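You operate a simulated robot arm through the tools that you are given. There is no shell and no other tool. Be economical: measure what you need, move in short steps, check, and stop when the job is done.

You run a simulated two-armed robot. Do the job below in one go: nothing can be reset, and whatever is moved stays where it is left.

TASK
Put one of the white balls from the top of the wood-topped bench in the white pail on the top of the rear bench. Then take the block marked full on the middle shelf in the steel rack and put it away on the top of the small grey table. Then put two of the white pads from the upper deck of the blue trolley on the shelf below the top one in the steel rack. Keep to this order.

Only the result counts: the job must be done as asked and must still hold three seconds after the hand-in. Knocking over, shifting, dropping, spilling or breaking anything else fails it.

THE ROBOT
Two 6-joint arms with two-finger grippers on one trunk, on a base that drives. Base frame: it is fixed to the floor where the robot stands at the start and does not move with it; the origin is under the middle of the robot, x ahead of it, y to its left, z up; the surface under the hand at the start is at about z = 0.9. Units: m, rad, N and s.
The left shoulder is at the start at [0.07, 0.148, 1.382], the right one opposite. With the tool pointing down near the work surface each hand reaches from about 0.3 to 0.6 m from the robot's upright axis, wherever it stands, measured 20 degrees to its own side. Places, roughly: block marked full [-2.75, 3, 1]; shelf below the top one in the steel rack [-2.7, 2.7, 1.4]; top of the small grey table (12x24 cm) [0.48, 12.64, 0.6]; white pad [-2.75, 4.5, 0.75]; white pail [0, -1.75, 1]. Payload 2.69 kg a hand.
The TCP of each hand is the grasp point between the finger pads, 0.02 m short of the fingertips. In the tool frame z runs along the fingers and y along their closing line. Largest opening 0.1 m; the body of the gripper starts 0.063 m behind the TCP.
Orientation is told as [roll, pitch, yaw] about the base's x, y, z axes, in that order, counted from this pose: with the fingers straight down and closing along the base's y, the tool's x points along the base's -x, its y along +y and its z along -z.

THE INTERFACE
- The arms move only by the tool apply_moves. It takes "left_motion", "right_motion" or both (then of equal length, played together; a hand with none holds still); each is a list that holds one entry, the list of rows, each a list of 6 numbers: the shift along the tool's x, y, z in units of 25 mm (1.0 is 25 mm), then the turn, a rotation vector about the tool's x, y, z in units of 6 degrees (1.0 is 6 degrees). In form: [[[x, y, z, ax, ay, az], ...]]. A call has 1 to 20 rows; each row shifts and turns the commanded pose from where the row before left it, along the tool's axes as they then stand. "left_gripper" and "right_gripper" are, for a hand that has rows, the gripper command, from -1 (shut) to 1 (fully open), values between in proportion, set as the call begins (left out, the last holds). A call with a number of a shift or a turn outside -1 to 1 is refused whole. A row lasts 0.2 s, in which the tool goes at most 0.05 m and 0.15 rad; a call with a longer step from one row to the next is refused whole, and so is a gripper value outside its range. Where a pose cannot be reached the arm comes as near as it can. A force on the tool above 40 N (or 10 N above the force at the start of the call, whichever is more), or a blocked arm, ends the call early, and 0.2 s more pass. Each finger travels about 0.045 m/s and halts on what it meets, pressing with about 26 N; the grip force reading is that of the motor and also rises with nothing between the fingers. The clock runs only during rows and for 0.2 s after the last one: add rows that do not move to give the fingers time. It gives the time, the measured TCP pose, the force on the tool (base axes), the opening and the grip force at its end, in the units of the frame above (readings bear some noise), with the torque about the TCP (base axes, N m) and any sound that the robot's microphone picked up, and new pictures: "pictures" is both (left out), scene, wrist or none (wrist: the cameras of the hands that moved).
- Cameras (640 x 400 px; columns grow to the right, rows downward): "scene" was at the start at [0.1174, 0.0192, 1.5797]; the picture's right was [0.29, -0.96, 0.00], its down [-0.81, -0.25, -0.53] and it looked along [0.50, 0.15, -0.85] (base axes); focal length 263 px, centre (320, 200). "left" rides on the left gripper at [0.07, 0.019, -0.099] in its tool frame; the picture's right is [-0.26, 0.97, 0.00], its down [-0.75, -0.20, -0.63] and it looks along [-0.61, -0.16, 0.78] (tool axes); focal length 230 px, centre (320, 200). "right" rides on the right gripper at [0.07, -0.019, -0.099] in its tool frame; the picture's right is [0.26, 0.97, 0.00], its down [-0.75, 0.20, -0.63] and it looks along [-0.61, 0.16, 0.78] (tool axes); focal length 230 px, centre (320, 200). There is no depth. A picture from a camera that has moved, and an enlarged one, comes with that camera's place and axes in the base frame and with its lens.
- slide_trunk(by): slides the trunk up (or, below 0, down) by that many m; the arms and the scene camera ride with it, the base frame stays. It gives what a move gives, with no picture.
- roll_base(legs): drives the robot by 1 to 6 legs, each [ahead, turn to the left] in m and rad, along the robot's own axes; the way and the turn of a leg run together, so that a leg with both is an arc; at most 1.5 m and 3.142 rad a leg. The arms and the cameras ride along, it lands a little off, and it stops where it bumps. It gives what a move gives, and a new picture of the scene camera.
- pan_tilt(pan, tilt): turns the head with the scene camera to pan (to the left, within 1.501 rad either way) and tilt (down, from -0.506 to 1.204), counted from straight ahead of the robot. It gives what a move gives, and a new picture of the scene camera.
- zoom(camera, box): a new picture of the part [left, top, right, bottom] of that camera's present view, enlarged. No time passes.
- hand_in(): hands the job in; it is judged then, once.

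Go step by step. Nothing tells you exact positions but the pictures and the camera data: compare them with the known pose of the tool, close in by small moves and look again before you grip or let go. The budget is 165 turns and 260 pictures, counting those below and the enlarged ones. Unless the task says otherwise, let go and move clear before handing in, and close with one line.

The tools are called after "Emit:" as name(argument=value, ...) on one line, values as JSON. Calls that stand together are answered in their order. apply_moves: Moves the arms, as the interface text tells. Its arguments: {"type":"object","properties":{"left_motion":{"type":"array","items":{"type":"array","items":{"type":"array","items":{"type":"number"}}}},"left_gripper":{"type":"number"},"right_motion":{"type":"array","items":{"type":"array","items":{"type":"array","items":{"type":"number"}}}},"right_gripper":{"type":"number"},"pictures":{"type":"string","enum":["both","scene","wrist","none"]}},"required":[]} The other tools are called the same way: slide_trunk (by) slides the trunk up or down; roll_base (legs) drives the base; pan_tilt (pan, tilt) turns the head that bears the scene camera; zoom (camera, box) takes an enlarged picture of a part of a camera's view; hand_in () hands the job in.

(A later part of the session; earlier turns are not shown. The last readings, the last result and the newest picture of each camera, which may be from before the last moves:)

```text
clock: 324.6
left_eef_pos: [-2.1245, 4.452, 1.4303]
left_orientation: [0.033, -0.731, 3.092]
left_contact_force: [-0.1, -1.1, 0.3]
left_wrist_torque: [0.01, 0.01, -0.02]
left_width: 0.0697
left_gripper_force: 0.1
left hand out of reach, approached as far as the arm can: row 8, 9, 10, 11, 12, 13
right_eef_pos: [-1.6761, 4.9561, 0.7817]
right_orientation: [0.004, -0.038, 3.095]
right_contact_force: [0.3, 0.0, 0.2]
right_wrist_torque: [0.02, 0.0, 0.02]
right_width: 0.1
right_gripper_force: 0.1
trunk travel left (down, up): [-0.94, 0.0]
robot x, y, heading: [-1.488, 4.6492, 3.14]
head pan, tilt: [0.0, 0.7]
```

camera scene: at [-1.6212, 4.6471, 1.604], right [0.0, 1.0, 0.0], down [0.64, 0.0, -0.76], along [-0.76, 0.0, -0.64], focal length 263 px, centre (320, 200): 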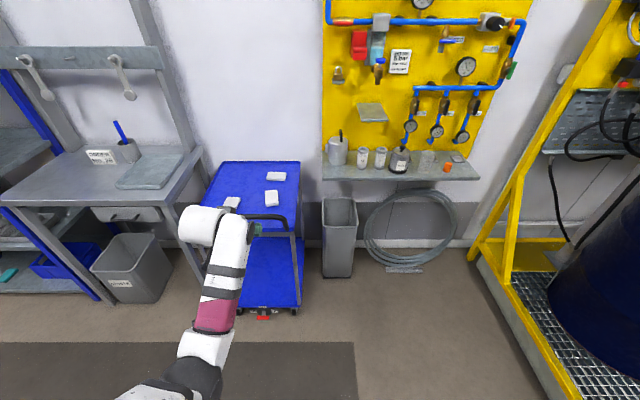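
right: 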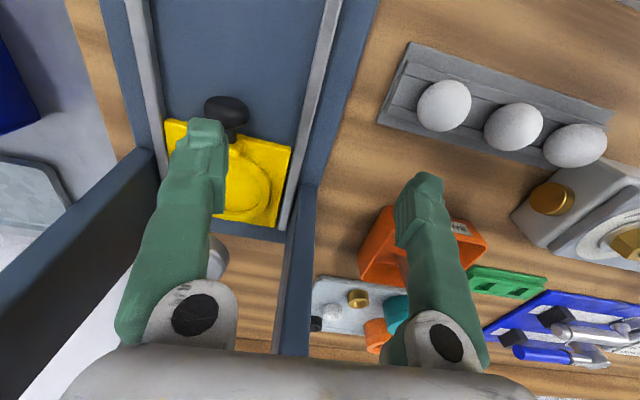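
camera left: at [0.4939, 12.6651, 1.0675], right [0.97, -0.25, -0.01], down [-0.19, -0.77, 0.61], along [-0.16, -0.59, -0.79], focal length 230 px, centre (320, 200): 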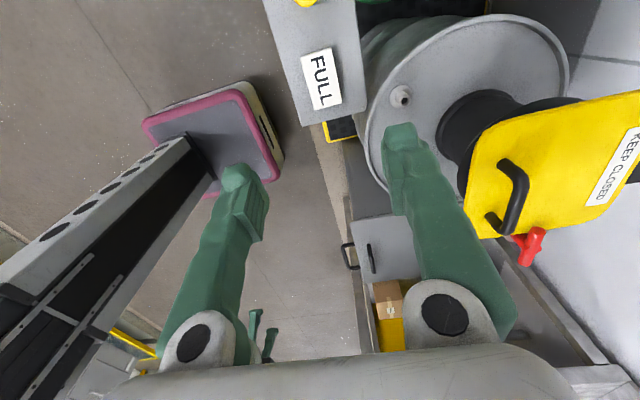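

The tilted hand reaches z 1.43, so one tilt of about 42° works for both picking and placing. I'll lower the hand, yaw it to match pad R and shift over to its line.

Emit:
apply_moves(left_motion=[[[0.67, 0, 0.74, 0, 0, 0], [0.67, 0, 0.74, 0, 0, 0], [0.67, 0, 0.74, 0, 0, 0], [0.67, 0, 0.74, 0, 0, 0], [0.67, 0, 0.74, 0, 0, 0], [0.67, 0, 0.74, 0, 0, 0], [0.67, 0, 0.74, 0, 0, 0], [0.67, 0, 0.74, 0, 0, 0], [0.67, 0, 0.74, 0, 0, 0], [0.67, 0, 0.74, 0, 0, 0], [0.67, 0, 0.74, 0, 0, 0], [0.67, 0, 0.74, 0, 0, 0], [0.67, 0, 0.74, 0, 0, 0], [0, 0.6, 0, 0, 0, 0], [0, 0.6, 0, 0, 0, 0], [0, 0, 0, -0.514, 0, -0.57], [0, 0, 0, -0.514, 0, -0.57], [0, 0, 0, -0.514, 0, -0.57], [0, 0, 0, 0, 0, 0]]], left_gripper=1, pictures="none")

Emit:
slide_trunk(by=-0.1)

Emit:
roll_base(legs=[[0.4, 0]])

Emit:
apply_moves(left_motion=[[[0, 0, 0, 0, 0, 0]]], pictures="wrist")

```text
clock: 328.6
left_eef_pos: [-2.1234, 4.4131, 1.1069]
left_orientation: [0.033, -0.737, -2.948]
left_contact_force: [0.1, -0.2, -0.5]
left_wrist_torque: [0.0, 0.02, -0.01]
left_width: 0.1001
left_gripper_force: 0.1
right_eef_pos: [-1.676, 4.9566, 0.7817]
right_orientation: [0.004, -0.038, 3.094]
right_contact_force: [0.7, -0.8, 0.2]
right_wrist_torque: [0.04, 0.02, 0.01]
right_width: 0.0999
right_gripper_force: 0.0
trunk travel left (down, up): [-0.94, 0.0]
robot x, y, heading: [-1.4865, 4.65, 3.135]
head pan, tilt: [0.0, 0.7]
```

```text
clock: 329.9
left_eef_pos: [-2.122, 4.4129, 1.0062]
left_orientation: [0.031, -0.736, -2.948]
left_contact_force: [0.0, 0.8, -0.2]
left_wrist_torque: [0.0, -0.01, 0.0]
left_width: 0.1
left_gripper_force: 0.1
right_eef_pos: [-1.6759, 4.9566, 0.6817]
right_orientation: [0.004, -0.04, 3.095]
right_contact_force: [0.0, 0.5, -0.4]
right_wrist_torque: [0.01, -0.02, 0.01]
right_width: 0.1
right_gripper_force: 0.1
trunk travel left (down, up): [-0.84, 0.1]
robot x, y, heading: [-1.484, 4.6468, 3.14]
head pan, tilt: [0.0, 0.7]
```

```text
clock: 332.4
left_eef_pos: [-2.5238, 4.4137, 1.0058]
left_orientation: [0.03, -0.738, -2.948]
left_contact_force: [0.3, -1.1, 0.3]
left_wrist_torque: [0.0, -0.01, 0.0]
left_width: 0.1
left_gripper_force: 0.1
right_eef_pos: [-2.0776, 4.9583, 0.6821]
right_orientation: [0.004, -0.039, 3.095]
right_contact_force: [-0.3, -0.3, 0.1]
right_wrist_torque: [-0.02, 0.03, -0.02]
right_width: 0.1002
right_gripper_force: 0.0
trunk travel left (down, up): [-0.84, 0.1]
robot x, y, heading: [-1.8907, 4.649, 3.137]
head pan, tilt: [0.0, 0.7]
camera scene: at [-2.0217, 4.6475, 1.5042], right [0.0, 1.0, 0.0], down [0.64, 0.0, -0.77], along [-0.77, 0.0, -0.64], focal length 263 px, centre (320, 200)
```

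scene: 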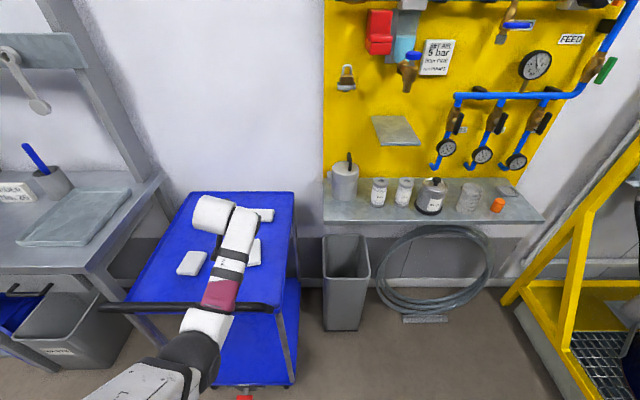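

```text
clock: 332.8
left_eef_pos: [-2.5242, 4.4141, 1.0058]
left_orientation: [0.031, -0.735, -2.948]
left_contact_force: [-0.7, -0.5, 0.1]
left_wrist_torque: [-0.04, -0.01, 0.02]
left_width: 0.1001
left_gripper_force: 0.0
right_eef_pos: [-2.0776, 4.9589, 0.6815]
right_orientation: [0.004, -0.039, 3.096]
right_contact_force: [-0.4, 0.0, 0.0]
right_wrist_torque: [-0.01, 0.01, -0.03]
right_width: 0.0998
right_gripper_force: 0.0
trunk travel left (down, up): [-0.84, 0.1]
robot x, y, heading: [-1.89, 4.6485, 3.141]
head pan, tilt: [0.0, 0.7]
camera left: at [-2.4052, 4.4201, 1.0316], right [0.02, -0.98, 0.2], down [-0.18, 0.19, 0.97], along [-0.98, -0.05, -0.17], focal length 230 px, centre (320, 200)
```

left: 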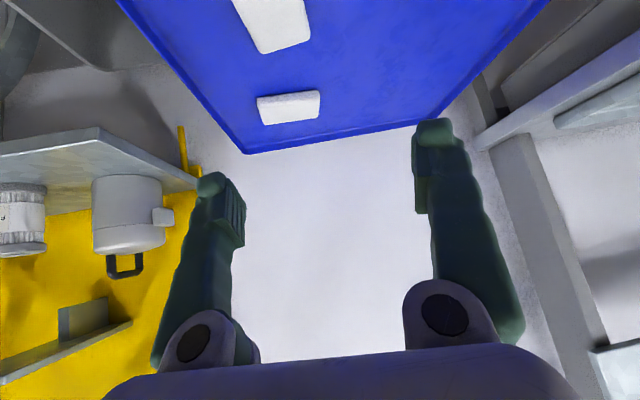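

Pad R's back edge centers at (-2.616, 4.411), so the pad's center is about (-2.57, 4.42). I'll nudge forward and lower partway.

Emit:
roll_base(legs=[[0.035, 0]])

Emit:
apply_moves(left_motion=[[[0.67, 0, 0.74, 0, 0, 0], [0.67, 0, 0.74, 0, 0, 0], [0.67, 0, 0.74, 0, 0, 0], [0.67, 0, 0.74, 0, 0, 0], [0.67, 0, 0.74, 0, 0, 0], [0, 0, 0, 0, 0, 0]]], left_gripper=1, pictures="both")

```text
clock: 333.7
left_eef_pos: [-2.553, 4.414, 1.0099]
left_orientation: [0.029, -0.744, -2.947]
left_contact_force: [1.1, -0.1, 0.7]
left_wrist_torque: [-0.02, 0.01, -0.02]
left_width: 0.1001
left_gripper_force: 0.1
right_eef_pos: [-2.1089, 4.9591, 0.6837]
right_orientation: [0.005, -0.042, 3.094]
right_contact_force: [0.5, 0.9, -0.1]
right_wrist_torque: [0.0, 0.08, 0.0]
right_width: 0.0999
right_gripper_force: 0.1
trunk travel left (down, up): [-0.84, 0.1]
robot x, y, heading: [-1.9246, 4.6465, 3.136]
head pan, tilt: [0.0, 0.7]
camera scene: at [-2.0483, 4.6476, 1.505], right [0.0, 1.0, 0.0], down [0.64, 0.0, -0.77], along [-0.77, 0.0, -0.64], focal length 263 px, centre (320, 200)
```

scene: 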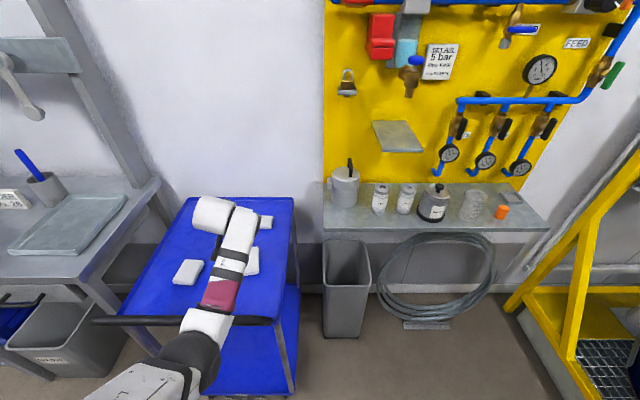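

```text
clock: 335.1
left_eef_pos: [-2.5587, 4.4114, 0.8799]
left_orientation: [0.031, -0.735, -2.947]
left_contact_force: [0.1, 0.1, 0.4]
left_wrist_torque: [0.03, 0.0, 0.01]
left_width: 0.0999
left_gripper_force: 0.1
right_eef_pos: [-2.1128, 4.9586, 0.6819]
right_orientation: [0.003, -0.036, 3.094]
right_contact_force: [-0.6, -0.5, -0.4]
right_wrist_torque: [-0.02, 0.03, -0.02]
right_width: 0.1
right_gripper_force: 0.1
trunk travel left (down, up): [-0.84, 0.1]
robot x, y, heading: [-1.9266, 4.6505, 3.14]
head pan, tilt: [0.0, 0.7]
camera scene: at [-2.0589, 4.6476, 1.504], right [0.0, 1.0, 0.0], down [0.64, 0.0, -0.76], along [-0.76, 0.0, -0.64], focal length 263 px, centre (320, 200)
camera left: at [-2.4397, 4.417, 0.9055], right [0.02, -0.98, 0.2], down [-0.18, 0.19, 0.97], along [-0.98, -0.05, -0.17], focal length 230 px, centre (320, 200)
```

scene: 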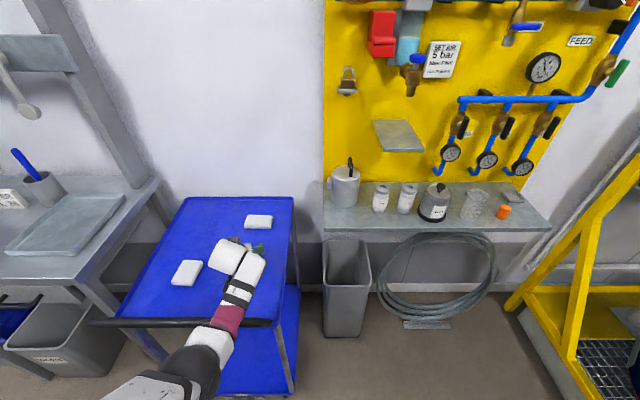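
left: 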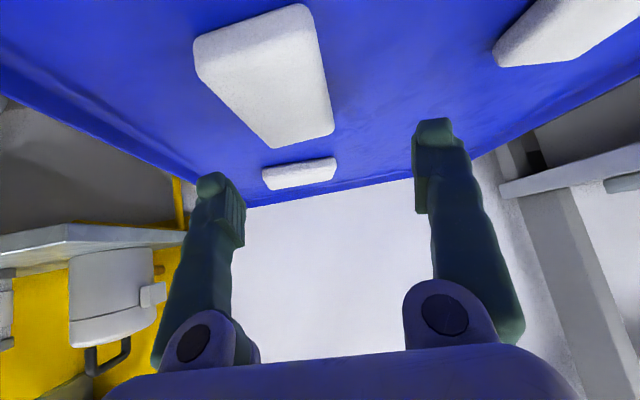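

The pad's center is (-2.56, 4.4185) and the hand is 7 mm off in y. I'll correct that and go down to grip height.

Emit:
apply_moves(left_motion=[[[0, -0.28, 0, 0, 0, 0], [0.5, 0, 0.56, 0, 0, 0], [0.4, 0, 0.44, 0, 0, 0], [0.2, 0, 0.22, 0, 0, 0], [0.14, 0, 0.15, 0, 0, 0], [0, 0, 0, 0, 0, 0]]], left_gripper=1, pictures="wrist")

```text
clock: 336.5
left_eef_pos: [-2.5597, 4.4177, 0.8335]
left_orientation: [0.033, -0.737, -2.949]
left_contact_force: [-0.1, 0.3, 0.6]
left_wrist_torque: [-0.03, -0.01, -0.02]
left_width: 0.0999
left_gripper_force: 0.1
right_eef_pos: [-2.1131, 4.9575, 0.6819]
right_orientation: [0.005, -0.036, 3.094]
right_contact_force: [0.6, 0.4, 0.4]
right_wrist_torque: [0.0, 0.0, 0.0]
right_width: 0.1
right_gripper_force: 0.1
trunk travel left (down, up): [-0.84, 0.1]
robot x, y, heading: [-1.9281, 4.6481, 3.14]
head pan, tilt: [0.0, 0.7]
camera left: at [-2.4415, 4.4237, 0.8591], right [0.02, -0.98, 0.2], down [-0.18, 0.19, 0.97], along [-0.98, -0.05, -0.17], focal length 230 px, centre (320, 200)
```

left: 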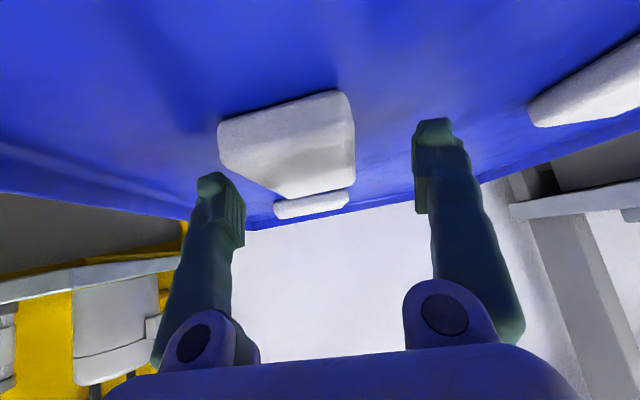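

Emit:
apply_moves(left_motion=[[[0.1, 0, 0.11, 0, 0, 0], [0.1, 0, 0.11, 0, 0, 0], [0.08, 0, 0.09, 0, 0, 0], [0, 0, 0, 0, 0, 0]]], pictures="none")

Emit:
apply_moves(left_motion=[[[0, 0, 0, 0, 0, 0], [0, 0, 0, 0, 0, 0], [0, 0, 0, 0, 0, 0], [0, 0, 0, 0, 0, 0], [0, 0, 0, 0, 0, 0], [0, 0, 0, 0, 0, 0]]], left_gripper=-1, pictures="wrist")

```text
clock: 337.5
left_eef_pos: [-2.5611, 4.4168, 0.8231]
left_orientation: [0.03, -0.736, -2.949]
left_contact_force: [0.1, -1.0, 0.4]
left_wrist_torque: [0.02, -0.01, 0.0]
left_width: 0.0999
left_gripper_force: 0.1
right_eef_pos: [-2.1128, 4.9577, 0.6825]
right_orientation: [0.005, -0.035, 3.097]
right_contact_force: [-0.1, -0.6, -0.2]
right_wrist_torque: [-0.02, -0.01, -0.04]
right_width: 0.1
right_gripper_force: 0.0
trunk travel left (down, up): [-0.84, 0.1]
robot x, y, heading: [-1.921, 4.6481, 3.141]
head pan, tilt: [0.0, 0.7]
```

```text
clock: 338.9
left_eef_pos: [-2.561, 4.4168, 0.823]
left_orientation: [0.03, -0.738, -2.947]
left_contact_force: [0.4, -0.1, 0.0]
left_wrist_torque: [0.03, -0.03, -0.01]
left_width: 0.0589
left_gripper_force: 26.3
right_eef_pos: [-2.1135, 4.9576, 0.6817]
right_orientation: [0.004, -0.038, 3.096]
right_contact_force: [0.5, 0.2, 0.8]
right_wrist_torque: [0.03, 0.01, -0.02]
right_width: 0.0998
right_gripper_force: 0.1
trunk travel left (down, up): [-0.84, 0.1]
robot x, y, heading: [-1.9227, 4.6492, 3.138]
head pan, tilt: [0.0, 0.7]
camera left: at [-2.442, 4.4236, 0.8487], right [0.02, -0.98, 0.2], down [-0.18, 0.19, 0.97], along [-0.98, -0.05, -0.17], focal length 230 px, centre (320, 200)
```

left: 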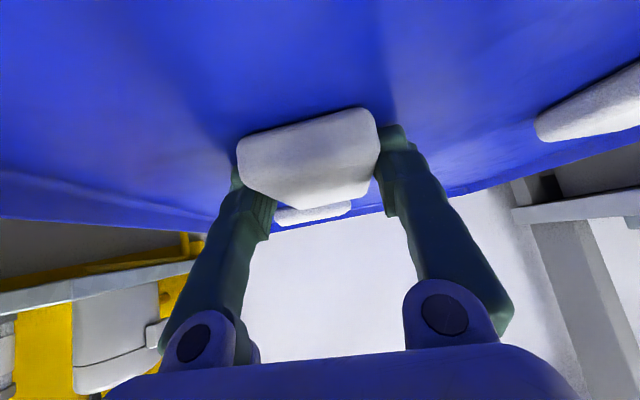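

The pad is gripped at 5.9 cm. I'll lift it clear of the handle and back out.

Emit:
apply_moves(left_motion=[[[-0.33, 0, -0.37, 0, 0, 0], [-0.67, 0, -0.74, 0, 0, 0], [-0.67, 0, -0.74, 0, 0, 0], [-0.67, 0, -0.74, 0, 0, 0], [-0.67, 0, -0.74, 0, 0, 0], [-0.67, 0, -0.74, 0, 0, 0], [-0.67, 0, -0.74, 0, 0, 0], [-0.67, 0, -0.74, 0, 0, 0], [-0.67, 0, -0.74, 0, 0, 0], [0, 0, 0, 0, 0, 0]]], pictures="wrist")

Emit:
slide_trunk(by=0.1)

Emit:
roll_base(legs=[[-0.35, 0]])

```text
clock: 341.1
left_eef_pos: [-2.5599, 4.4207, 1.0359]
left_orientation: [0.032, -0.735, -2.949]
left_contact_force: [-0.2, 0.1, -0.3]
left_wrist_torque: [-0.01, -0.01, -0.02]
left_width: 0.0585
left_gripper_force: 25.9
right_eef_pos: [-2.112, 4.9578, 0.6822]
right_orientation: [0.002, -0.037, 3.096]
right_contact_force: [0.0, 0.2, -0.6]
right_wrist_torque: [0.01, 0.0, 0.0]
right_width: 0.1001
right_gripper_force: 0.0
trunk travel left (down, up): [-0.84, 0.1]
robot x, y, heading: [-1.923, 4.6493, 3.14]
head pan, tilt: [0.0, 0.7]
camera left: at [-2.4418, 4.4271, 1.0611], right [0.02, -0.98, 0.2], down [-0.18, 0.19, 0.97], along [-0.98, -0.05, -0.17], focal length 230 px, centre (320, 200)
```

left: 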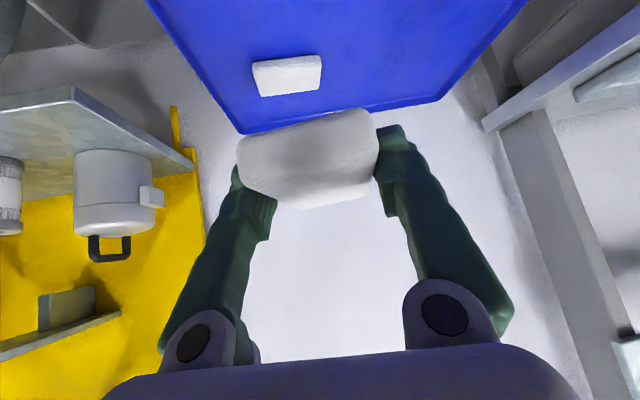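

```text
clock: 342.4
left_eef_pos: [-2.56, 4.4203, 1.1357]
left_orientation: [0.031, -0.738, -2.948]
left_contact_force: [0.2, -0.7, 0.2]
left_wrist_torque: [0.0, -0.01, 0.0]
left_width: 0.0586
left_gripper_force: 25.7
right_eef_pos: [-2.1135, 4.9576, 0.7814]
right_orientation: [0.003, -0.036, 3.095]
right_contact_force: [0.0, -0.2, 0.2]
right_wrist_torque: [0.0, 0.04, -0.02]
right_width: 0.1001
right_gripper_force: 0.2
trunk travel left (down, up): [-0.94, 0.0]
robot x, y, heading: [-1.9235, 4.65, 3.142]
head pan, tilt: [0.0, 0.7]
```

```text
clock: 344.6
left_eef_pos: [-2.2222, 4.4203, 1.1339]
left_orientation: [0.032, -0.733, -2.947]
left_contact_force: [-0.4, 0.4, 0.4]
left_wrist_torque: [-0.01, 0.01, 0.01]
left_width: 0.0586
left_gripper_force: 25.7
right_eef_pos: [-1.7749, 4.9579, 0.7817]
right_orientation: [0.003, -0.035, 3.094]
right_contact_force: [-0.1, 0.1, -0.5]
right_wrist_torque: [0.0, -0.02, -0.02]
right_width: 0.0998
right_gripper_force: 0.1
trunk travel left (down, up): [-0.94, 0.0]
robot x, y, heading: [-1.5845, 4.6463, 3.139]
head pan, tilt: [0.0, 0.7]
camera scene: at [-1.7222, 4.6471, 1.6037], right [0.0, 1.0, 0.0], down [0.65, 0.0, -0.76], along [-0.76, 0.0, -0.65], focal length 263 px, centre (320, 200)
```

scene: 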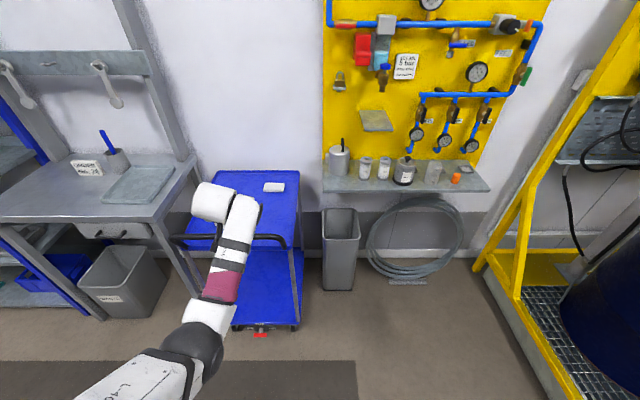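

Pad 1 is secure. On the shelf below the top I see free space between the cans and the CAPS boxes, roughly y 2.51–2.79. I'll drive down to the rack to place it near y 2.59.

Emit:
roll_base(legs=[[0, 1.573], [1.5, 0], [0.33, 0], [0, -1.571]])

Emit:
apply_moves(left_motion=[[[0, 0, 0, 0, -1, 0], [-0.74, 0, -0.67, 0, 0, 0], [-0.74, 0, -0.67, 0, 0, 0], [-0.74, 0, -0.67, 0, 0, 0], [-0.74, 0, -0.67, 0, 0, 0], [-0.74, 0, -0.67, 0, 0, 0], [-0.74, 0, -0.67, 0, 0, 0], [-0.74, 0, -0.67, 0, 0, 0], [-0.74, 0, -0.67, 0, 0, 0], [-0.74, 0, -0.67, 0, 0, 0], [-0.74, 0, -0.67, 0, 0, 0], [-0.74, 0, -0.67, 0, 0, 0], [-0.74, 0, -0.67, 0, 0, 0], [-0.74, 0, -0.67, 0, 0, 0], [0, 0, 0, 0, 0, 0]]], pictures="none")

Emit:
pan_tilt(pan=0.1, tilt=0.3)

```text
clock: 361.7
left_eef_pos: [-2.1814, 2.5679, 1.1351]
left_orientation: [0.032, -0.737, -2.946]
left_contact_force: [0.1, 0.4, 0.7]
left_wrist_torque: [0.02, 0.02, -0.01]
left_width: 0.0585
left_gripper_force: 25.8
right_eef_pos: [-1.7344, 3.1049, 0.7808]
right_orientation: [0.002, -0.036, 3.098]
right_contact_force: [0.4, 0.5, 0.3]
right_wrist_torque: [-0.01, -0.03, -0.01]
right_width: 0.1
right_gripper_force: 0.0
trunk travel left (down, up): [-0.94, 0.0]
robot x, y, heading: [-1.5449, 2.7959, -3.139]
head pan, tilt: [0.0, 0.7]
camera scene: at [-1.6791, 2.795, 1.604], right [0.0, 1.0, 0.0], down [0.64, 0.0, -0.76], along [-0.76, 0.0, -0.64], focal length 263 px, centre (320, 200)
```

scene: 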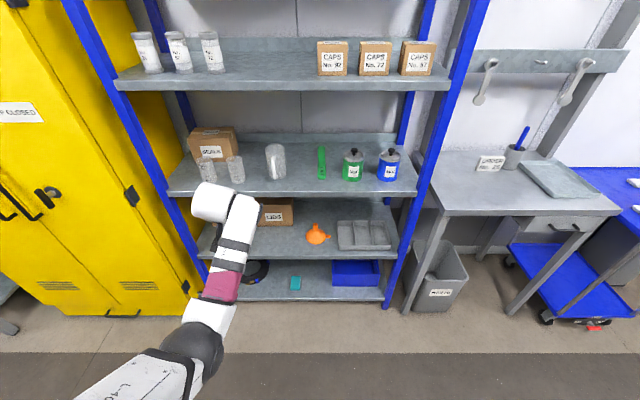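

```text
clock: 364.9
left_eef_pos: [-2.1806, 2.5732, 1.4594]
left_orientation: [0.034, -0.84, -2.952]
left_contact_force: [0.2, -0.4, -0.1]
left_wrist_torque: [0.0, 0.01, 0.03]
left_width: 0.0583
left_gripper_force: 25.3
right_eef_pos: [-1.7341, 3.1067, 0.7823]
right_orientation: [0.003, -0.035, 3.099]
right_contact_force: [0.8, 0.5, -0.3]
right_wrist_torque: [-0.01, -0.05, 0.0]
right_width: 0.1
right_gripper_force: 0.0
trunk travel left (down, up): [-0.94, 0.0]
robot x, y, heading: [-1.5446, 2.797, -3.14]
head pan, tilt: [0.0, 0.7]
```

```text
clock: 365.8
left_eef_pos: [-2.1798, 2.5733, 1.4603]
left_orientation: [0.035, -0.84, -2.951]
left_contact_force: [-1.0, -0.9, 0.0]
left_wrist_torque: [0.01, 0.04, 0.03]
left_width: 0.0584
left_gripper_force: 25.8
right_eef_pos: [-1.7349, 3.1055, 0.7826]
right_orientation: [0.005, -0.037, 3.096]
right_contact_force: [-0.2, 0.1, -0.2]
right_wrist_torque: [0.02, -0.02, -0.02]
right_width: 0.0999
right_gripper_force: 0.1
trunk travel left (down, up): [-0.94, 0.0]
robot x, y, heading: [-1.5455, 2.7945, -3.138]
head pan, tilt: [0.099, 0.3]
camera scene: at [-1.6872, 2.786, 1.64], right [-0.1, 0.99, 0.0], down [0.3, 0.03, -0.95], along [-0.95, -0.1, -0.3], focal length 263 px, centre (320, 200)
```

scene: 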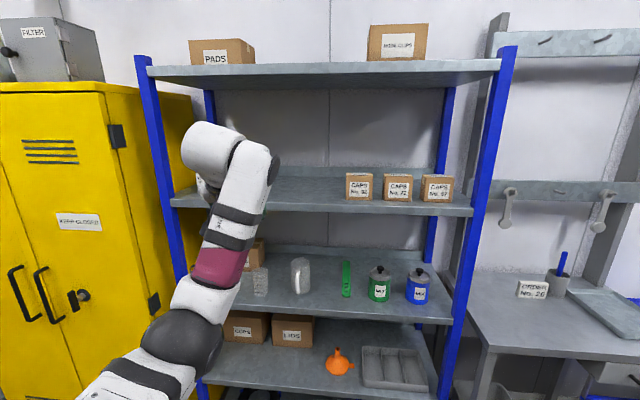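

The tilted hand is at z 1.46 and the free gap reads y 2.50–2.79. I'll shift slightly to y 2.585 and drive in over the shelf.

Emit:
apply_moves(left_motion=[[[0, -0.5, 0, 0, 0, 0], [0, 0, 0, 0, 0, 0]]], pictures="none")

Emit:
roll_base(legs=[[0.36, 0]])

Emit:
apply_moves(left_motion=[[[0, 0, 0, 0, 0, 0]]], pictures="wrist")

```text
clock: 366.4
left_eef_pos: [-2.1832, 2.5858, 1.4597]
left_orientation: [0.034, -0.841, -2.952]
left_contact_force: [-0.4, -0.8, -1.0]
left_wrist_torque: [-0.02, 0.01, 0.02]
left_width: 0.0582
left_gripper_force: 26.2
right_eef_pos: [-1.7344, 3.1061, 0.7822]
right_orientation: [0.005, -0.037, 3.096]
right_contact_force: [0.2, 0.1, 0.1]
right_wrist_torque: [0.0, 0.0, 0.01]
right_width: 0.1003
right_gripper_force: 0.0
trunk travel left (down, up): [-0.94, 0.0]
robot x, y, heading: [-1.5456, 2.7982, -3.137]
head pan, tilt: [0.099, 0.3]
```

```text
clock: 368.6
left_eef_pos: [-2.5237, 2.5751, 1.4626]
left_orientation: [0.035, -0.843, -2.939]
left_contact_force: [0.5, 0.7, 0.0]
left_wrist_torque: [-0.03, -0.03, 0.01]
left_width: 0.0585
left_gripper_force: 26.2
right_eef_pos: [-2.085, 3.1015, 0.7827]
right_orientation: [0.006, -0.04, 3.109]
right_contact_force: [0.4, -0.6, -0.1]
right_wrist_torque: [0.0, 0.03, 0.0]
right_width: 0.0999
right_gripper_force: 0.0
trunk travel left (down, up): [-0.94, 0.0]
robot x, y, heading: [-1.8948, 2.7953, -3.124]
head pan, tilt: [0.099, 0.3]
camera scene: at [-2.0316, 2.7817, 1.6405], right [-0.11, 0.99, 0.0], down [0.29, 0.03, -0.96], along [-0.95, -0.11, -0.29], focal length 263 px, centre (320, 200)
```

scene: 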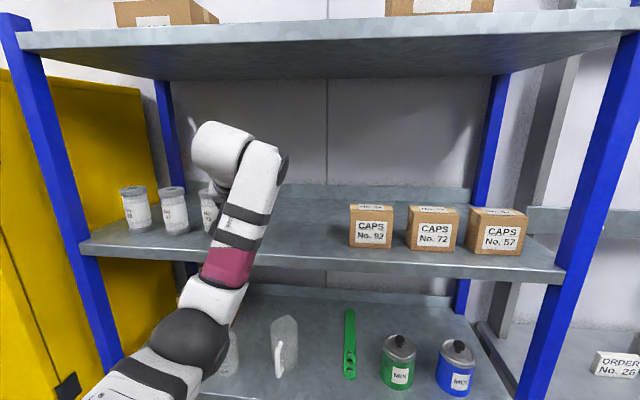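

```text
clock: 369.0
left_eef_pos: [-2.5282, 2.5738, 1.4583]
left_orientation: [0.033, -0.84, -2.937]
left_contact_force: [-0.3, -0.4, 0.4]
left_wrist_torque: [-0.04, -0.01, 0.01]
left_width: 0.0588
left_gripper_force: 25.9
right_eef_pos: [-2.0865, 3.1006, 0.7826]
right_orientation: [0.004, -0.037, 3.11]
right_contact_force: [-0.4, -0.2, 0.3]
right_wrist_torque: [-0.02, 0.02, 0.0]
right_width: 0.0999
right_gripper_force: 0.0
trunk travel left (down, up): [-0.94, 0.0]
robot x, y, heading: [-1.8948, 2.7983, -3.127]
head pan, tilt: [0.099, 0.3]
camera left: at [-2.4078, 2.5831, 1.4727], right [0.05, -0.98, 0.21], down [-0.08, 0.21, 0.97], along [-1.0, -0.07, -0.07], focal length 230 px, centre (320, 200)
```

left: 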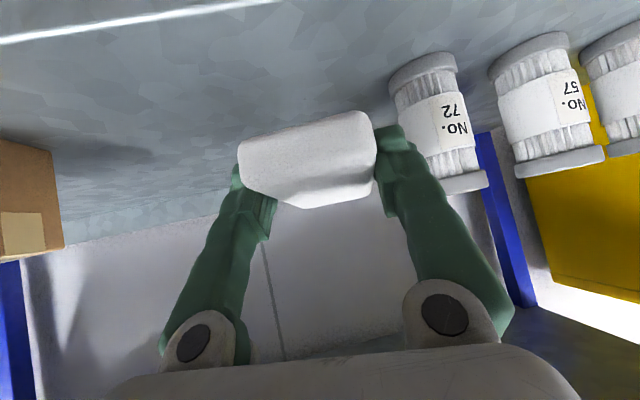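

The -y side has can No. 72 nearby, so I'll shift 2.6 cm toward +y and go 13 cm further in.

Emit:
apply_moves(left_motion=[[[0, -0.54, 0, 0, 0, 0], [0, -0.54, 0, 0, 0, 0], [0, 0, 0, 0, 0, 0]]], pictures="none")

Emit:
roll_base(legs=[[0.13, 0]])

Emit:
apply_moves(left_motion=[[[0.37, 0, 0.335, 0, 0, 0], [0.37, 0, 0.335, 0, 0, 0], [0, 0, 0, 0, 0, 0]]], pictures="both")

```text
clock: 369.8
left_eef_pos: [-2.5334, 2.5993, 1.4601]
left_orientation: [0.035, -0.84, -2.937]
left_contact_force: [0.2, -0.3, 0.0]
left_wrist_torque: [0.02, 0.0, 0.0]
left_width: 0.0585
left_gripper_force: 25.6
right_eef_pos: [-2.0866, 3.0999, 0.7813]
right_orientation: [0.005, -0.037, 3.11]
right_contact_force: [-0.4, -0.8, -1.1]
right_wrist_torque: [-0.01, 0.0, 0.01]
right_width: 0.1003
right_gripper_force: 0.1
trunk travel left (down, up): [-0.94, 0.0]
robot x, y, heading: [-1.8942, 2.7939, -3.126]
head pan, tilt: [0.099, 0.3]
```

```text
clock: 371.1
left_eef_pos: [-2.6571, 2.5981, 1.4652]
left_orientation: [0.033, -0.85, -2.933]
left_contact_force: [1.3, 0.0, 0.3]
left_wrist_torque: [-0.02, 0.07, 0.02]
left_width: 0.0586
left_gripper_force: 25.8
right_eef_pos: [-2.2148, 3.0985, 0.7833]
right_orientation: [0.005, -0.046, 3.112]
right_contact_force: [1.0, 0.5, 0.1]
right_wrist_torque: [0.01, 0.05, 0.03]
right_width: 0.1002
right_gripper_force: 0.1
trunk travel left (down, up): [-0.94, 0.0]
robot x, y, heading: [-2.0268, 2.7911, -3.125]
head pan, tilt: [0.099, 0.3]
camera scene: at [-2.1564, 2.7795, 1.6413], right [-0.12, 0.99, 0.0], down [0.29, 0.03, -0.96], along [-0.95, -0.11, -0.29], focal length 263 px, centre (320, 200)
```

scene: 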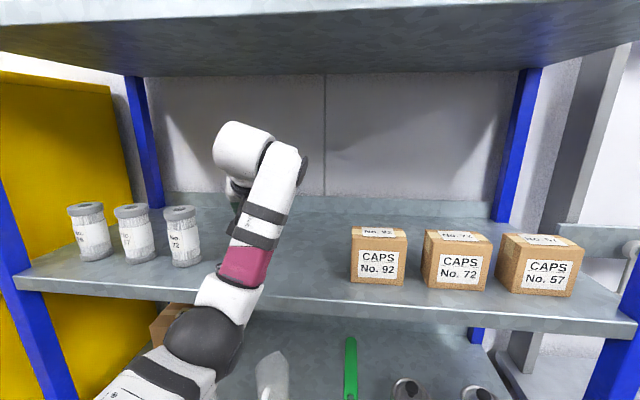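

```text
clock: 371.9
left_eef_pos: [-2.6672, 2.5982, 1.4363]
left_orientation: [0.034, -0.843, -2.935]
left_contact_force: [-0.1, 0.7, -0.3]
left_wrist_torque: [0.01, -0.02, -0.01]
left_width: 0.0583
left_gripper_force: 25.4
right_eef_pos: [-2.2202, 3.0978, 0.7817]
right_orientation: [0.004, -0.036, 3.112]
right_contact_force: [-0.5, 0.7, 0.5]
right_wrist_torque: [0.02, 0.02, 0.0]
right_width: 0.1002
right_gripper_force: 0.0
trunk travel left (down, up): [-0.94, 0.0]
robot x, y, heading: [-2.0302, 2.7893, -3.121]
head pan, tilt: [0.099, 0.3]
camera scene: at [-2.168, 2.7794, 1.6402], right [-0.12, 0.99, 0.0], down [0.29, 0.03, -0.96], along [-0.95, -0.11, -0.3], focal length 263 px, centre (320, 200)
camera left: at [-2.5453, 2.6065, 1.4491], right [0.05, -0.98, 0.21], down [-0.08, 0.21, 0.97], along [-1.0, -0.07, -0.07], focal length 230 px, centre (320, 200)
```

scene: 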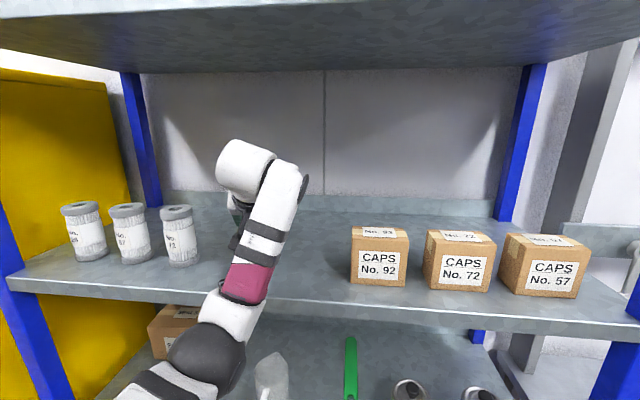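
left: 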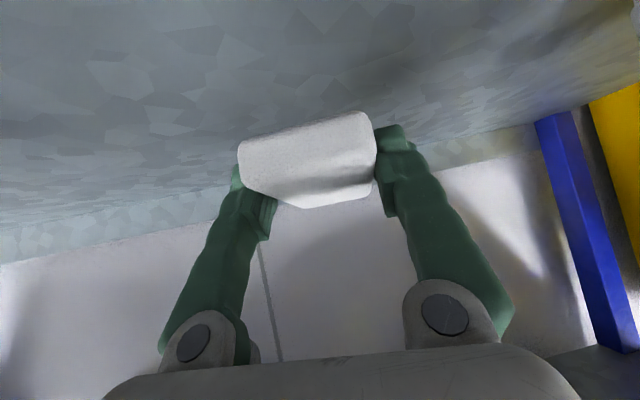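

Emit:
apply_moves(left_motion=[[[0, 0, 0, 0, 1, 0], [0.1, 0, 0.11, 0, 0, 0], [0.1, 0, 0.11, 0, 0, 0], [0, 0, 0, 0, 0, 0]]], pictures="wrist")

Emit:
slide_trunk(by=-0.008)

Emit:
slide_trunk(by=-0.006)

```text
clock: 372.9
left_eef_pos: [-2.6663, 2.5963, 1.4285]
left_orientation: [0.032, -0.738, -2.93]
left_contact_force: [0.1, 0.3, -0.6]
left_wrist_torque: [0.0, 0.0, -0.01]
left_width: 0.0582
left_gripper_force: 26.2
right_eef_pos: [-2.2197, 3.0975, 0.7815]
right_orientation: [0.004, -0.036, 3.111]
right_contact_force: [-0.2, 0.3, 0.3]
right_wrist_torque: [0.03, -0.01, 0.0]
right_width: 0.0999
right_gripper_force: 0.0
trunk travel left (down, up): [-0.94, 0.0]
robot x, y, heading: [-2.028, 2.7935, -3.12]
head pan, tilt: [0.099, 0.3]
camera left: at [-2.5478, 2.6055, 1.4535], right [0.03, -0.98, 0.2], down [-0.18, 0.19, 0.97], along [-0.98, -0.07, -0.17], focal length 230 px, centre (320, 200)
```

left: 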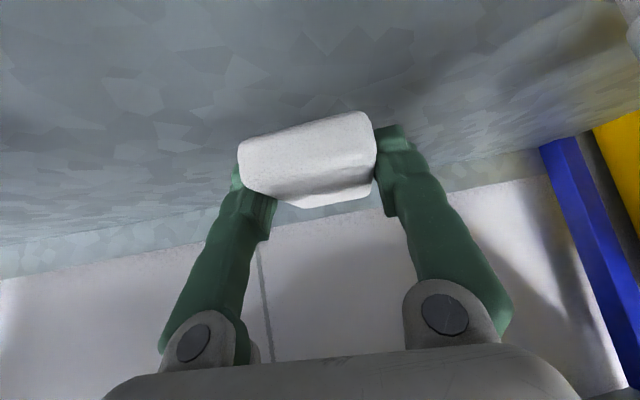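

```text
clock: 373.5
left_eef_pos: [-2.6673, 2.5965, 1.4209]
left_orientation: [0.032, -0.738, -2.933]
left_contact_force: [0.7, -0.1, 0.4]
left_wrist_torque: [-0.01, -0.01, 0.01]
left_width: 0.0584
left_gripper_force: 26.1
right_eef_pos: [-2.2206, 3.0977, 0.7736]
right_orientation: [0.006, -0.035, 3.112]
right_contact_force: [-1.4, -0.5, -0.5]
right_wrist_torque: [0.04, -0.01, -0.04]
right_width: 0.1003
right_gripper_force: 0.1
trunk travel left (down, up): [-0.932, 0.008]
robot x, y, heading: [-2.0274, 2.7959, -3.125]
head pan, tilt: [0.099, 0.3]
```

```text
clock: 374.1
left_eef_pos: [-2.6667, 2.5987, 1.4136]
left_orientation: [0.032, -0.736, -2.931]
left_contact_force: [0.2, -0.1, -0.5]
left_wrist_torque: [0.01, 0.02, 0.0]
left_width: 0.0585
left_gripper_force: 26.0
right_eef_pos: [-2.2204, 3.098, 0.7681]
right_orientation: [0.006, -0.034, 3.113]
right_contact_force: [-0.4, 0.7, 0.1]
right_wrist_torque: [0.0, 0.02, -0.01]
right_width: 0.0999
right_gripper_force: 0.0
trunk travel left (down, up): [-0.926, 0.014]
robot x, y, heading: [-2.0311, 2.7925, -3.128]
head pan, tilt: [0.099, 0.3]
```

Emit:
slide_trunk(by=-0.01)

Emit:
slide_trunk(by=-0.006)

```text
clock: 374.6
left_eef_pos: [-2.6671, 2.5967, 1.4041]
left_orientation: [0.031, -0.735, -2.933]
left_contact_force: [-0.6, -0.4, -0.7]
left_wrist_torque: [-0.02, -0.03, 0.02]
left_width: 0.0585
left_gripper_force: 26.1
right_eef_pos: [-2.2217, 3.0991, 0.7589]
right_orientation: [0.006, -0.035, 3.112]
right_contact_force: [0.4, -0.4, 0.7]
right_wrist_torque: [0.03, 0.02, 0.03]
right_width: 0.0999
right_gripper_force: 0.0
trunk travel left (down, up): [-0.916, 0.024]
robot x, y, heading: [-2.0271, 2.7907, -3.122]
head pan, tilt: [0.099, 0.3]
```

```text
clock: 375.2
left_eef_pos: [-2.6663, 2.597, 1.3981]
left_orientation: [0.033, -0.737, -2.932]
left_contact_force: [-1.1, 0.0, 0.0]
left_wrist_torque: [-0.01, -0.04, -0.01]
left_width: 0.0582
left_gripper_force: 26.0
right_eef_pos: [-2.2218, 3.0977, 0.7507]
right_orientation: [0.005, -0.035, 3.113]
right_contact_force: [0.2, -0.5, -0.6]
right_wrist_torque: [0.0, -0.01, -0.04]
right_width: 0.1001
right_gripper_force: 0.0
trunk travel left (down, up): [-0.91, 0.03]
robot x, y, heading: [-2.0272, 2.7964, -3.126]
head pan, tilt: [0.099, 0.3]
```

Emit:
slide_trunk(by=-0.008)

Emit:
zoom(camera="left", box=[160, 60, 480, 260])

```text
clock: 375.8
left_eef_pos: [-2.6653, 2.5977, 1.3929]
left_orientation: [0.03, -0.744, -2.928]
left_contact_force: [-4.7, -2.2, 15.2]
left_wrist_torque: [0.57, -0.27, 0.13]
left_width: 0.0585
left_gripper_force: 26.3
right_eef_pos: [-2.2198, 3.098, 0.7447]
right_orientation: [0.006, -0.035, 3.112]
right_contact_force: [-0.5, 0.2, -0.5]
right_wrist_torque: [0.0, -0.01, -0.01]
right_width: 0.0999
right_gripper_force: 0.1
trunk travel left (down, up): [-0.902, 0.038]
robot x, y, heading: [-2.0262, 2.7872, -3.131]
head pan, tilt: [0.099, 0.3]
```

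```text
2.00 times, centred on (320, 160) of left
camera zoom: at [-2.5465, 2.6056, 1.4179], right [0.04, -0.98, 0.2], down [-0.17, 0.19, 0.97], along [-0.98, -0.07, -0.16], focal length 460 px, centre (320, 280)
```

zoom: 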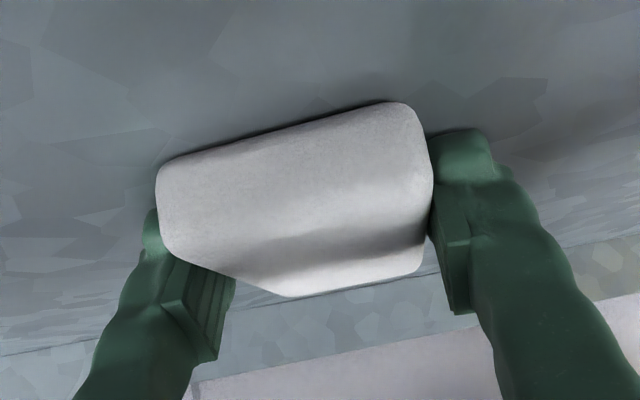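

The pad is down on the shelf. I'll release partway, raise and look.

Emit:
apply_moves(left_motion=[[[0, 0, 0, 0, 0, 0], [0, 0, 0, 0, 0, 0], [0, 0, 0, 0, 0, 0], [0, 0, 0, 0, 0, 0]]], left_gripper=0.6, pictures="none")

Emit:
slide_trunk(by=0.038)

Emit:
apply_moves(left_motion=[[[0, 0, 0, 0, -1, 0], [-0.74, 0, -0.67, 0, 0, 0], [0, 0, 0, 0, 0, 0]]], pictures="wrist")

Emit:
roll_base(legs=[[-0.48, 0]])

```text
clock: 376.8
left_eef_pos: [-2.6647, 2.5916, 1.392]
left_orientation: [0.025, -0.741, -2.928]
left_contact_force: [-1.8, -12.1, 16.7]
left_wrist_torque: [0.41, 0.27, 0.23]
left_width: 0.0727
left_gripper_force: 0.1
right_eef_pos: [-2.2175, 3.096, 0.7463]
right_orientation: [0.001, -0.038, 3.112]
right_contact_force: [-0.4, 0.8, -0.8]
right_wrist_torque: [0.02, -0.01, 0.02]
right_width: 0.0999
right_gripper_force: 0.1
trunk travel left (down, up): [-0.902, 0.038]
robot x, y, heading: [-2.025, 2.7929, -3.125]
head pan, tilt: [0.099, 0.3]
```

```text
clock: 377.6
left_eef_pos: [-2.6641, 2.594, 1.428]
left_orientation: [0.029, -0.736, -2.929]
left_contact_force: [0.4, 0.6, 0.3]
left_wrist_torque: [0.02, 0.02, -0.02]
left_width: 0.0801
left_gripper_force: 0.1
right_eef_pos: [-2.2207, 3.0958, 0.7825]
right_orientation: [0.003, -0.039, 3.114]
right_contact_force: [-0.2, -0.5, 0.0]
right_wrist_torque: [0.01, 0.01, 0.01]
right_width: 0.1001
right_gripper_force: 0.1
trunk travel left (down, up): [-0.94, 0.0]
robot x, y, heading: [-2.0269, 2.791, -3.124]
head pan, tilt: [0.099, 0.3]
```

```text
clock: 378.4
left_eef_pos: [-2.6646, 2.5983, 1.4531]
left_orientation: [0.034, -0.841, -2.938]
left_contact_force: [-0.4, -0.1, 0.8]
left_wrist_torque: [-0.02, -0.01, 0.03]
left_width: 0.08
left_gripper_force: 0.0
right_eef_pos: [-2.2205, 3.0988, 0.7817]
right_orientation: [0.004, -0.035, 3.111]
right_contact_force: [0.7, -0.1, -1.0]
right_wrist_torque: [0.01, -0.01, 0.04]
right_width: 0.1003
right_gripper_force: 0.1
trunk travel left (down, up): [-0.94, 0.0]
robot x, y, heading: [-2.03, 2.7946, -3.124]
head pan, tilt: [0.099, 0.3]
camera left: at [-2.5439, 2.6069, 1.4666], right [0.05, -0.98, 0.22], down [-0.08, 0.21, 0.97], along [-1.0, -0.07, -0.07], focal length 230 px, centre (320, 200)
```

left: 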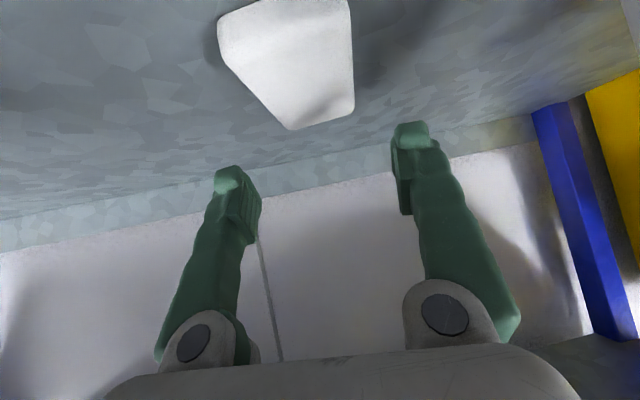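

```text
clock: 381.2
left_eef_pos: [-2.2026, 2.6061, 1.4512]
left_orientation: [0.034, -0.839, -2.94]
left_contact_force: [-0.4, 0.7, 1.0]
left_wrist_torque: [0.02, 0.01, 0.03]
left_width: 0.0801
left_gripper_force: 0.0
right_eef_pos: [-1.757, 3.1053, 0.7825]
right_orientation: [0.003, -0.034, 3.11]
right_contact_force: [-0.1, 1.0, 0.2]
right_wrist_torque: [0.0, -0.03, -0.01]
right_width: 0.1
right_gripper_force: 0.1
trunk travel left (down, up): [-0.94, 0.0]
robot x, y, heading: [-1.5618, 2.799, -3.119]
head pan, tilt: [0.099, 0.3]
camera scene: at [-1.7065, 2.7868, 1.6398], right [-0.11, 0.99, 0.0], down [0.3, 0.03, -0.95], along [-0.95, -0.11, -0.3], focal length 263 px, centre (320, 200)
```

scene: 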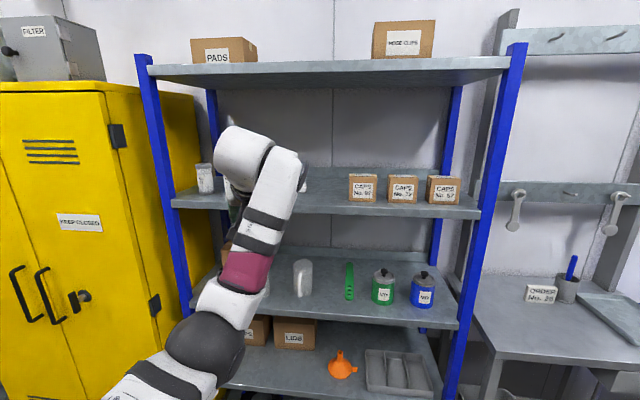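

Pad 1 rests on the shelf. Now for pad L: I'll reset the hand (lower, 36° tilt, zero yaw) and drive back to the trolley.

Emit:
apply_moves(left_motion=[[[0, 0, 0, 0, 1, 0], [0, 0, 0, 0.64, 0, 0.574], [0, 0, 0, 0.64, 0, 0.574], [0.67, 0, 0.74, 0, 0, 0], [0.67, 0, 0.74, 0, 0, 0], [0.67, 0, 0.74, 0, 0, 0], [0.67, 0, 0.74, 0, 0, 0], [0.67, 0, 0.74, 0, 0, 0], [0.67, 0, 0.74, 0, 0, 0], [0.67, 0, 0.74, 0, 0, 0], [0.67, 0, 0.74, 0, 0, 0], [0.67, 0, 0.74, 0, 0, 0], [0.67, 0, 0.74, 0, 0, 0], [0.67, 0, 0.74, 0, 0, 0], [0.67, 0, 0.74, 0, 0, 0], [0.67, 0, 0.74, 0, 0, 0], [0.67, 0, 0.74, 0, 0, 0], [0, 0, 0, 0, 1, 0], [0, 0, 0, 0, 0, 0]]], left_gripper=1, pictures="none")

Emit:
roll_base(legs=[[0, -1.593], [1.5, 0], [0.13, 0], [0, 1.571]])

Emit:
pan_tilt(pan=0.0, tilt=0.7)

```text
clock: 385.2
left_eef_pos: [-2.1997, 2.6054, 1.1047]
left_orientation: [0.003, -0.631, -3.094]
left_contact_force: [0.2, 0.1, -0.1]
left_wrist_torque: [0.01, 0.02, 0.0]
left_width: 0.1001
left_gripper_force: 0.1
right_eef_pos: [-1.7545, 3.1065, 0.7826]
right_orientation: [0.002, -0.036, 3.112]
right_contact_force: [0.2, 0.7, 0.6]
right_wrist_torque: [0.01, 0.0, -0.01]
right_width: 0.0997
right_gripper_force: 0.0
trunk travel left (down, up): [-0.94, 0.0]
robot x, y, heading: [-1.562, 2.8004, -3.125]
head pan, tilt: [0.099, 0.3]
```

```text
clock: 401.4
left_eef_pos: [-2.1998, 4.2682, 1.1039]
left_orientation: [0.005, -0.63, -3.09]
left_contact_force: [0.8, 0.6, -0.1]
left_wrist_torque: [-0.01, -0.02, 0.01]
left_width: 0.1005
left_gripper_force: 0.1
right_eef_pos: [-1.7574, 4.7701, 0.7816]
right_orientation: [0.005, -0.036, 3.115]
right_contact_force: [-0.3, 0.4, 0.9]
right_wrist_torque: [0.04, -0.04, 0.02]
right_width: 0.0999
right_gripper_force: 0.0
trunk travel left (down, up): [-0.94, 0.0]
robot x, y, heading: [-1.5653, 4.4667, -3.118]
head pan, tilt: [0.099, 0.3]
camera scene: at [-1.705, 4.4516, 1.6401], right [-0.12, 0.99, 0.0], down [0.29, 0.03, -0.96], along [-0.95, -0.11, -0.3], focal length 263 px, centre (320, 200)
```

scene: 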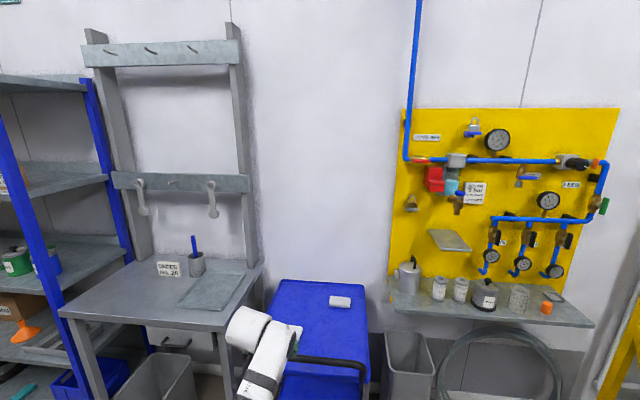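

```text
clock: 402.2
left_eef_pos: [-2.2006, 4.2684, 1.1038]
left_orientation: [0.006, -0.63, -3.088]
left_contact_force: [-1.2, 0.3, -0.5]
left_wrist_torque: [0.01, 0.01, 0.03]
left_width: 0.1002
left_gripper_force: 0.0
right_eef_pos: [-1.7579, 4.7704, 0.7817]
right_orientation: [0.003, -0.037, 3.118]
right_contact_force: [0.3, -0.3, -0.2]
right_wrist_torque: [-0.01, 0.02, -0.03]
right_width: 0.1
right_gripper_force: 0.1
trunk travel left (down, up): [-0.94, 0.0]
robot x, y, heading: [-1.5616, 4.4642, -3.118]
head pan, tilt: [0.0, 0.7]
camera scene: at [-1.6973, 4.4604, 1.6041], right [-0.02, 1.0, 0.0], down [0.64, 0.01, -0.77], along [-0.77, -0.01, -0.64], focal length 263 px, centre (320, 200)
```

scene: 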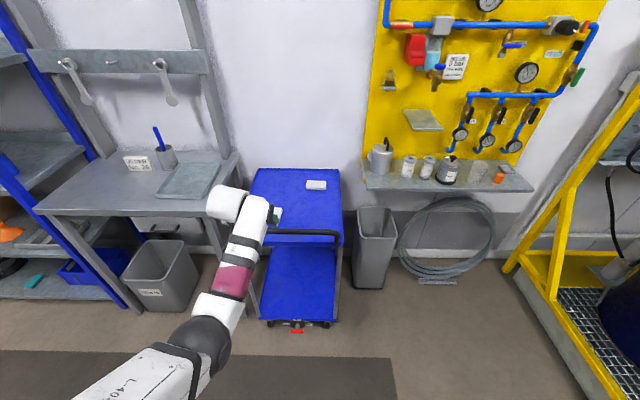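

Emit:
slide_trunk(by=-0.1)

Emit:
roll_base(legs=[[0.31, 0]])

Emit:
apply_moves(left_motion=[[[0.59, 0, 0.807, 0, 0, 0], [0.59, 0, 0.807, 0, 0, 0], [0, 0, 0, 0, 0, 0]]], pictures="wrist")

```text
clock: 403.6
left_eef_pos: [-2.2011, 4.2678, 1.0041]
left_orientation: [0.005, -0.629, -3.089]
left_contact_force: [-0.5, 0.1, 0.1]
left_wrist_torque: [-0.01, 0.02, 0.02]
left_width: 0.0999
left_gripper_force: 0.1
right_eef_pos: [-1.758, 4.7704, 0.6822]
right_orientation: [0.003, -0.037, 3.114]
right_contact_force: [0.1, 0.1, -0.1]
right_wrist_torque: [-0.02, 0.01, -0.01]
right_width: 0.1001
right_gripper_force: 0.0
trunk travel left (down, up): [-0.84, 0.1]
robot x, y, heading: [-1.5667, 4.4644, -3.126]
head pan, tilt: [0.0, 0.7]
```

```text
clock: 405.7
left_eef_pos: [-2.5126, 4.2594, 1.0049]
left_orientation: [0.006, -0.633, -3.088]
left_contact_force: [0.3, 0.1, 0.4]
left_wrist_torque: [-0.02, 0.01, 0.0]
left_width: 0.1
left_gripper_force: 0.0
right_eef_pos: [-2.0716, 4.7622, 0.6816]
right_orientation: [0.003, -0.035, 3.117]
right_contact_force: [0.2, 0.2, 0.0]
right_wrist_torque: [0.0, 0.04, 0.01]
right_width: 0.1
right_gripper_force: 0.0
trunk travel left (down, up): [-0.84, 0.1]
robot x, y, heading: [-1.8734, 4.454, -3.117]
head pan, tilt: [0.0, 0.7]
camera scene: at [-2.0095, 4.4539, 1.5042], right [-0.02, 1.0, 0.0], down [0.64, 0.01, -0.77], along [-0.77, -0.02, -0.64], focal length 263 px, centre (320, 200)
```

scene: 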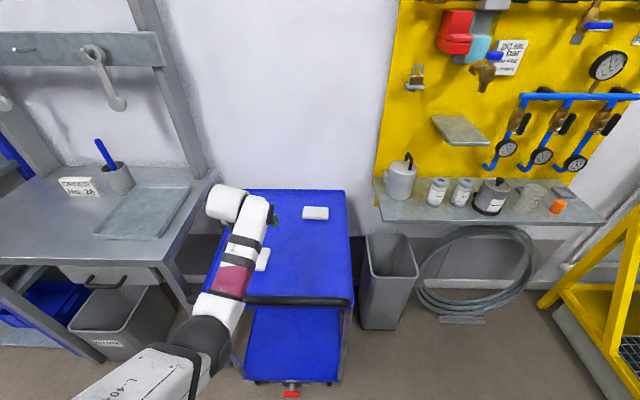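

```text
clock: 406.5
left_eef_pos: [-2.5167, 4.2581, 0.9539]
left_orientation: [0.006, -0.63, -3.088]
left_contact_force: [-0.6, -1.4, 0.3]
left_wrist_torque: [0.04, 0.03, 0.02]
left_width: 0.0999
left_gripper_force: 0.1
right_eef_pos: [-2.0734, 4.7623, 0.6812]
right_orientation: [0.004, -0.036, 3.116]
right_contact_force: [-0.4, 0.6, 0.2]
right_wrist_torque: [0.02, -0.03, -0.01]
right_width: 0.1
right_gripper_force: 0.0
trunk travel left (down, up): [-0.84, 0.1]
robot x, y, heading: [-1.8763, 4.4598, -3.12]
head pan, tilt: [0.0, 0.7]
camera left: at [-2.4007, 4.2456, 0.9913], right [-0.15, -0.98, 0.16], down [-0.25, 0.19, 0.95], along [-0.96, 0.11, -0.27], focal length 230 px, centre (320, 200)
```

left: 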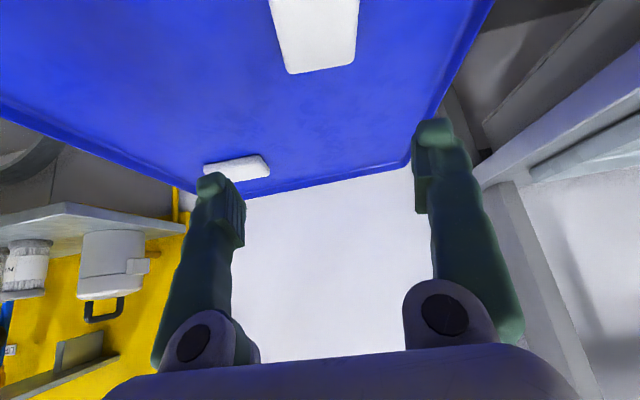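

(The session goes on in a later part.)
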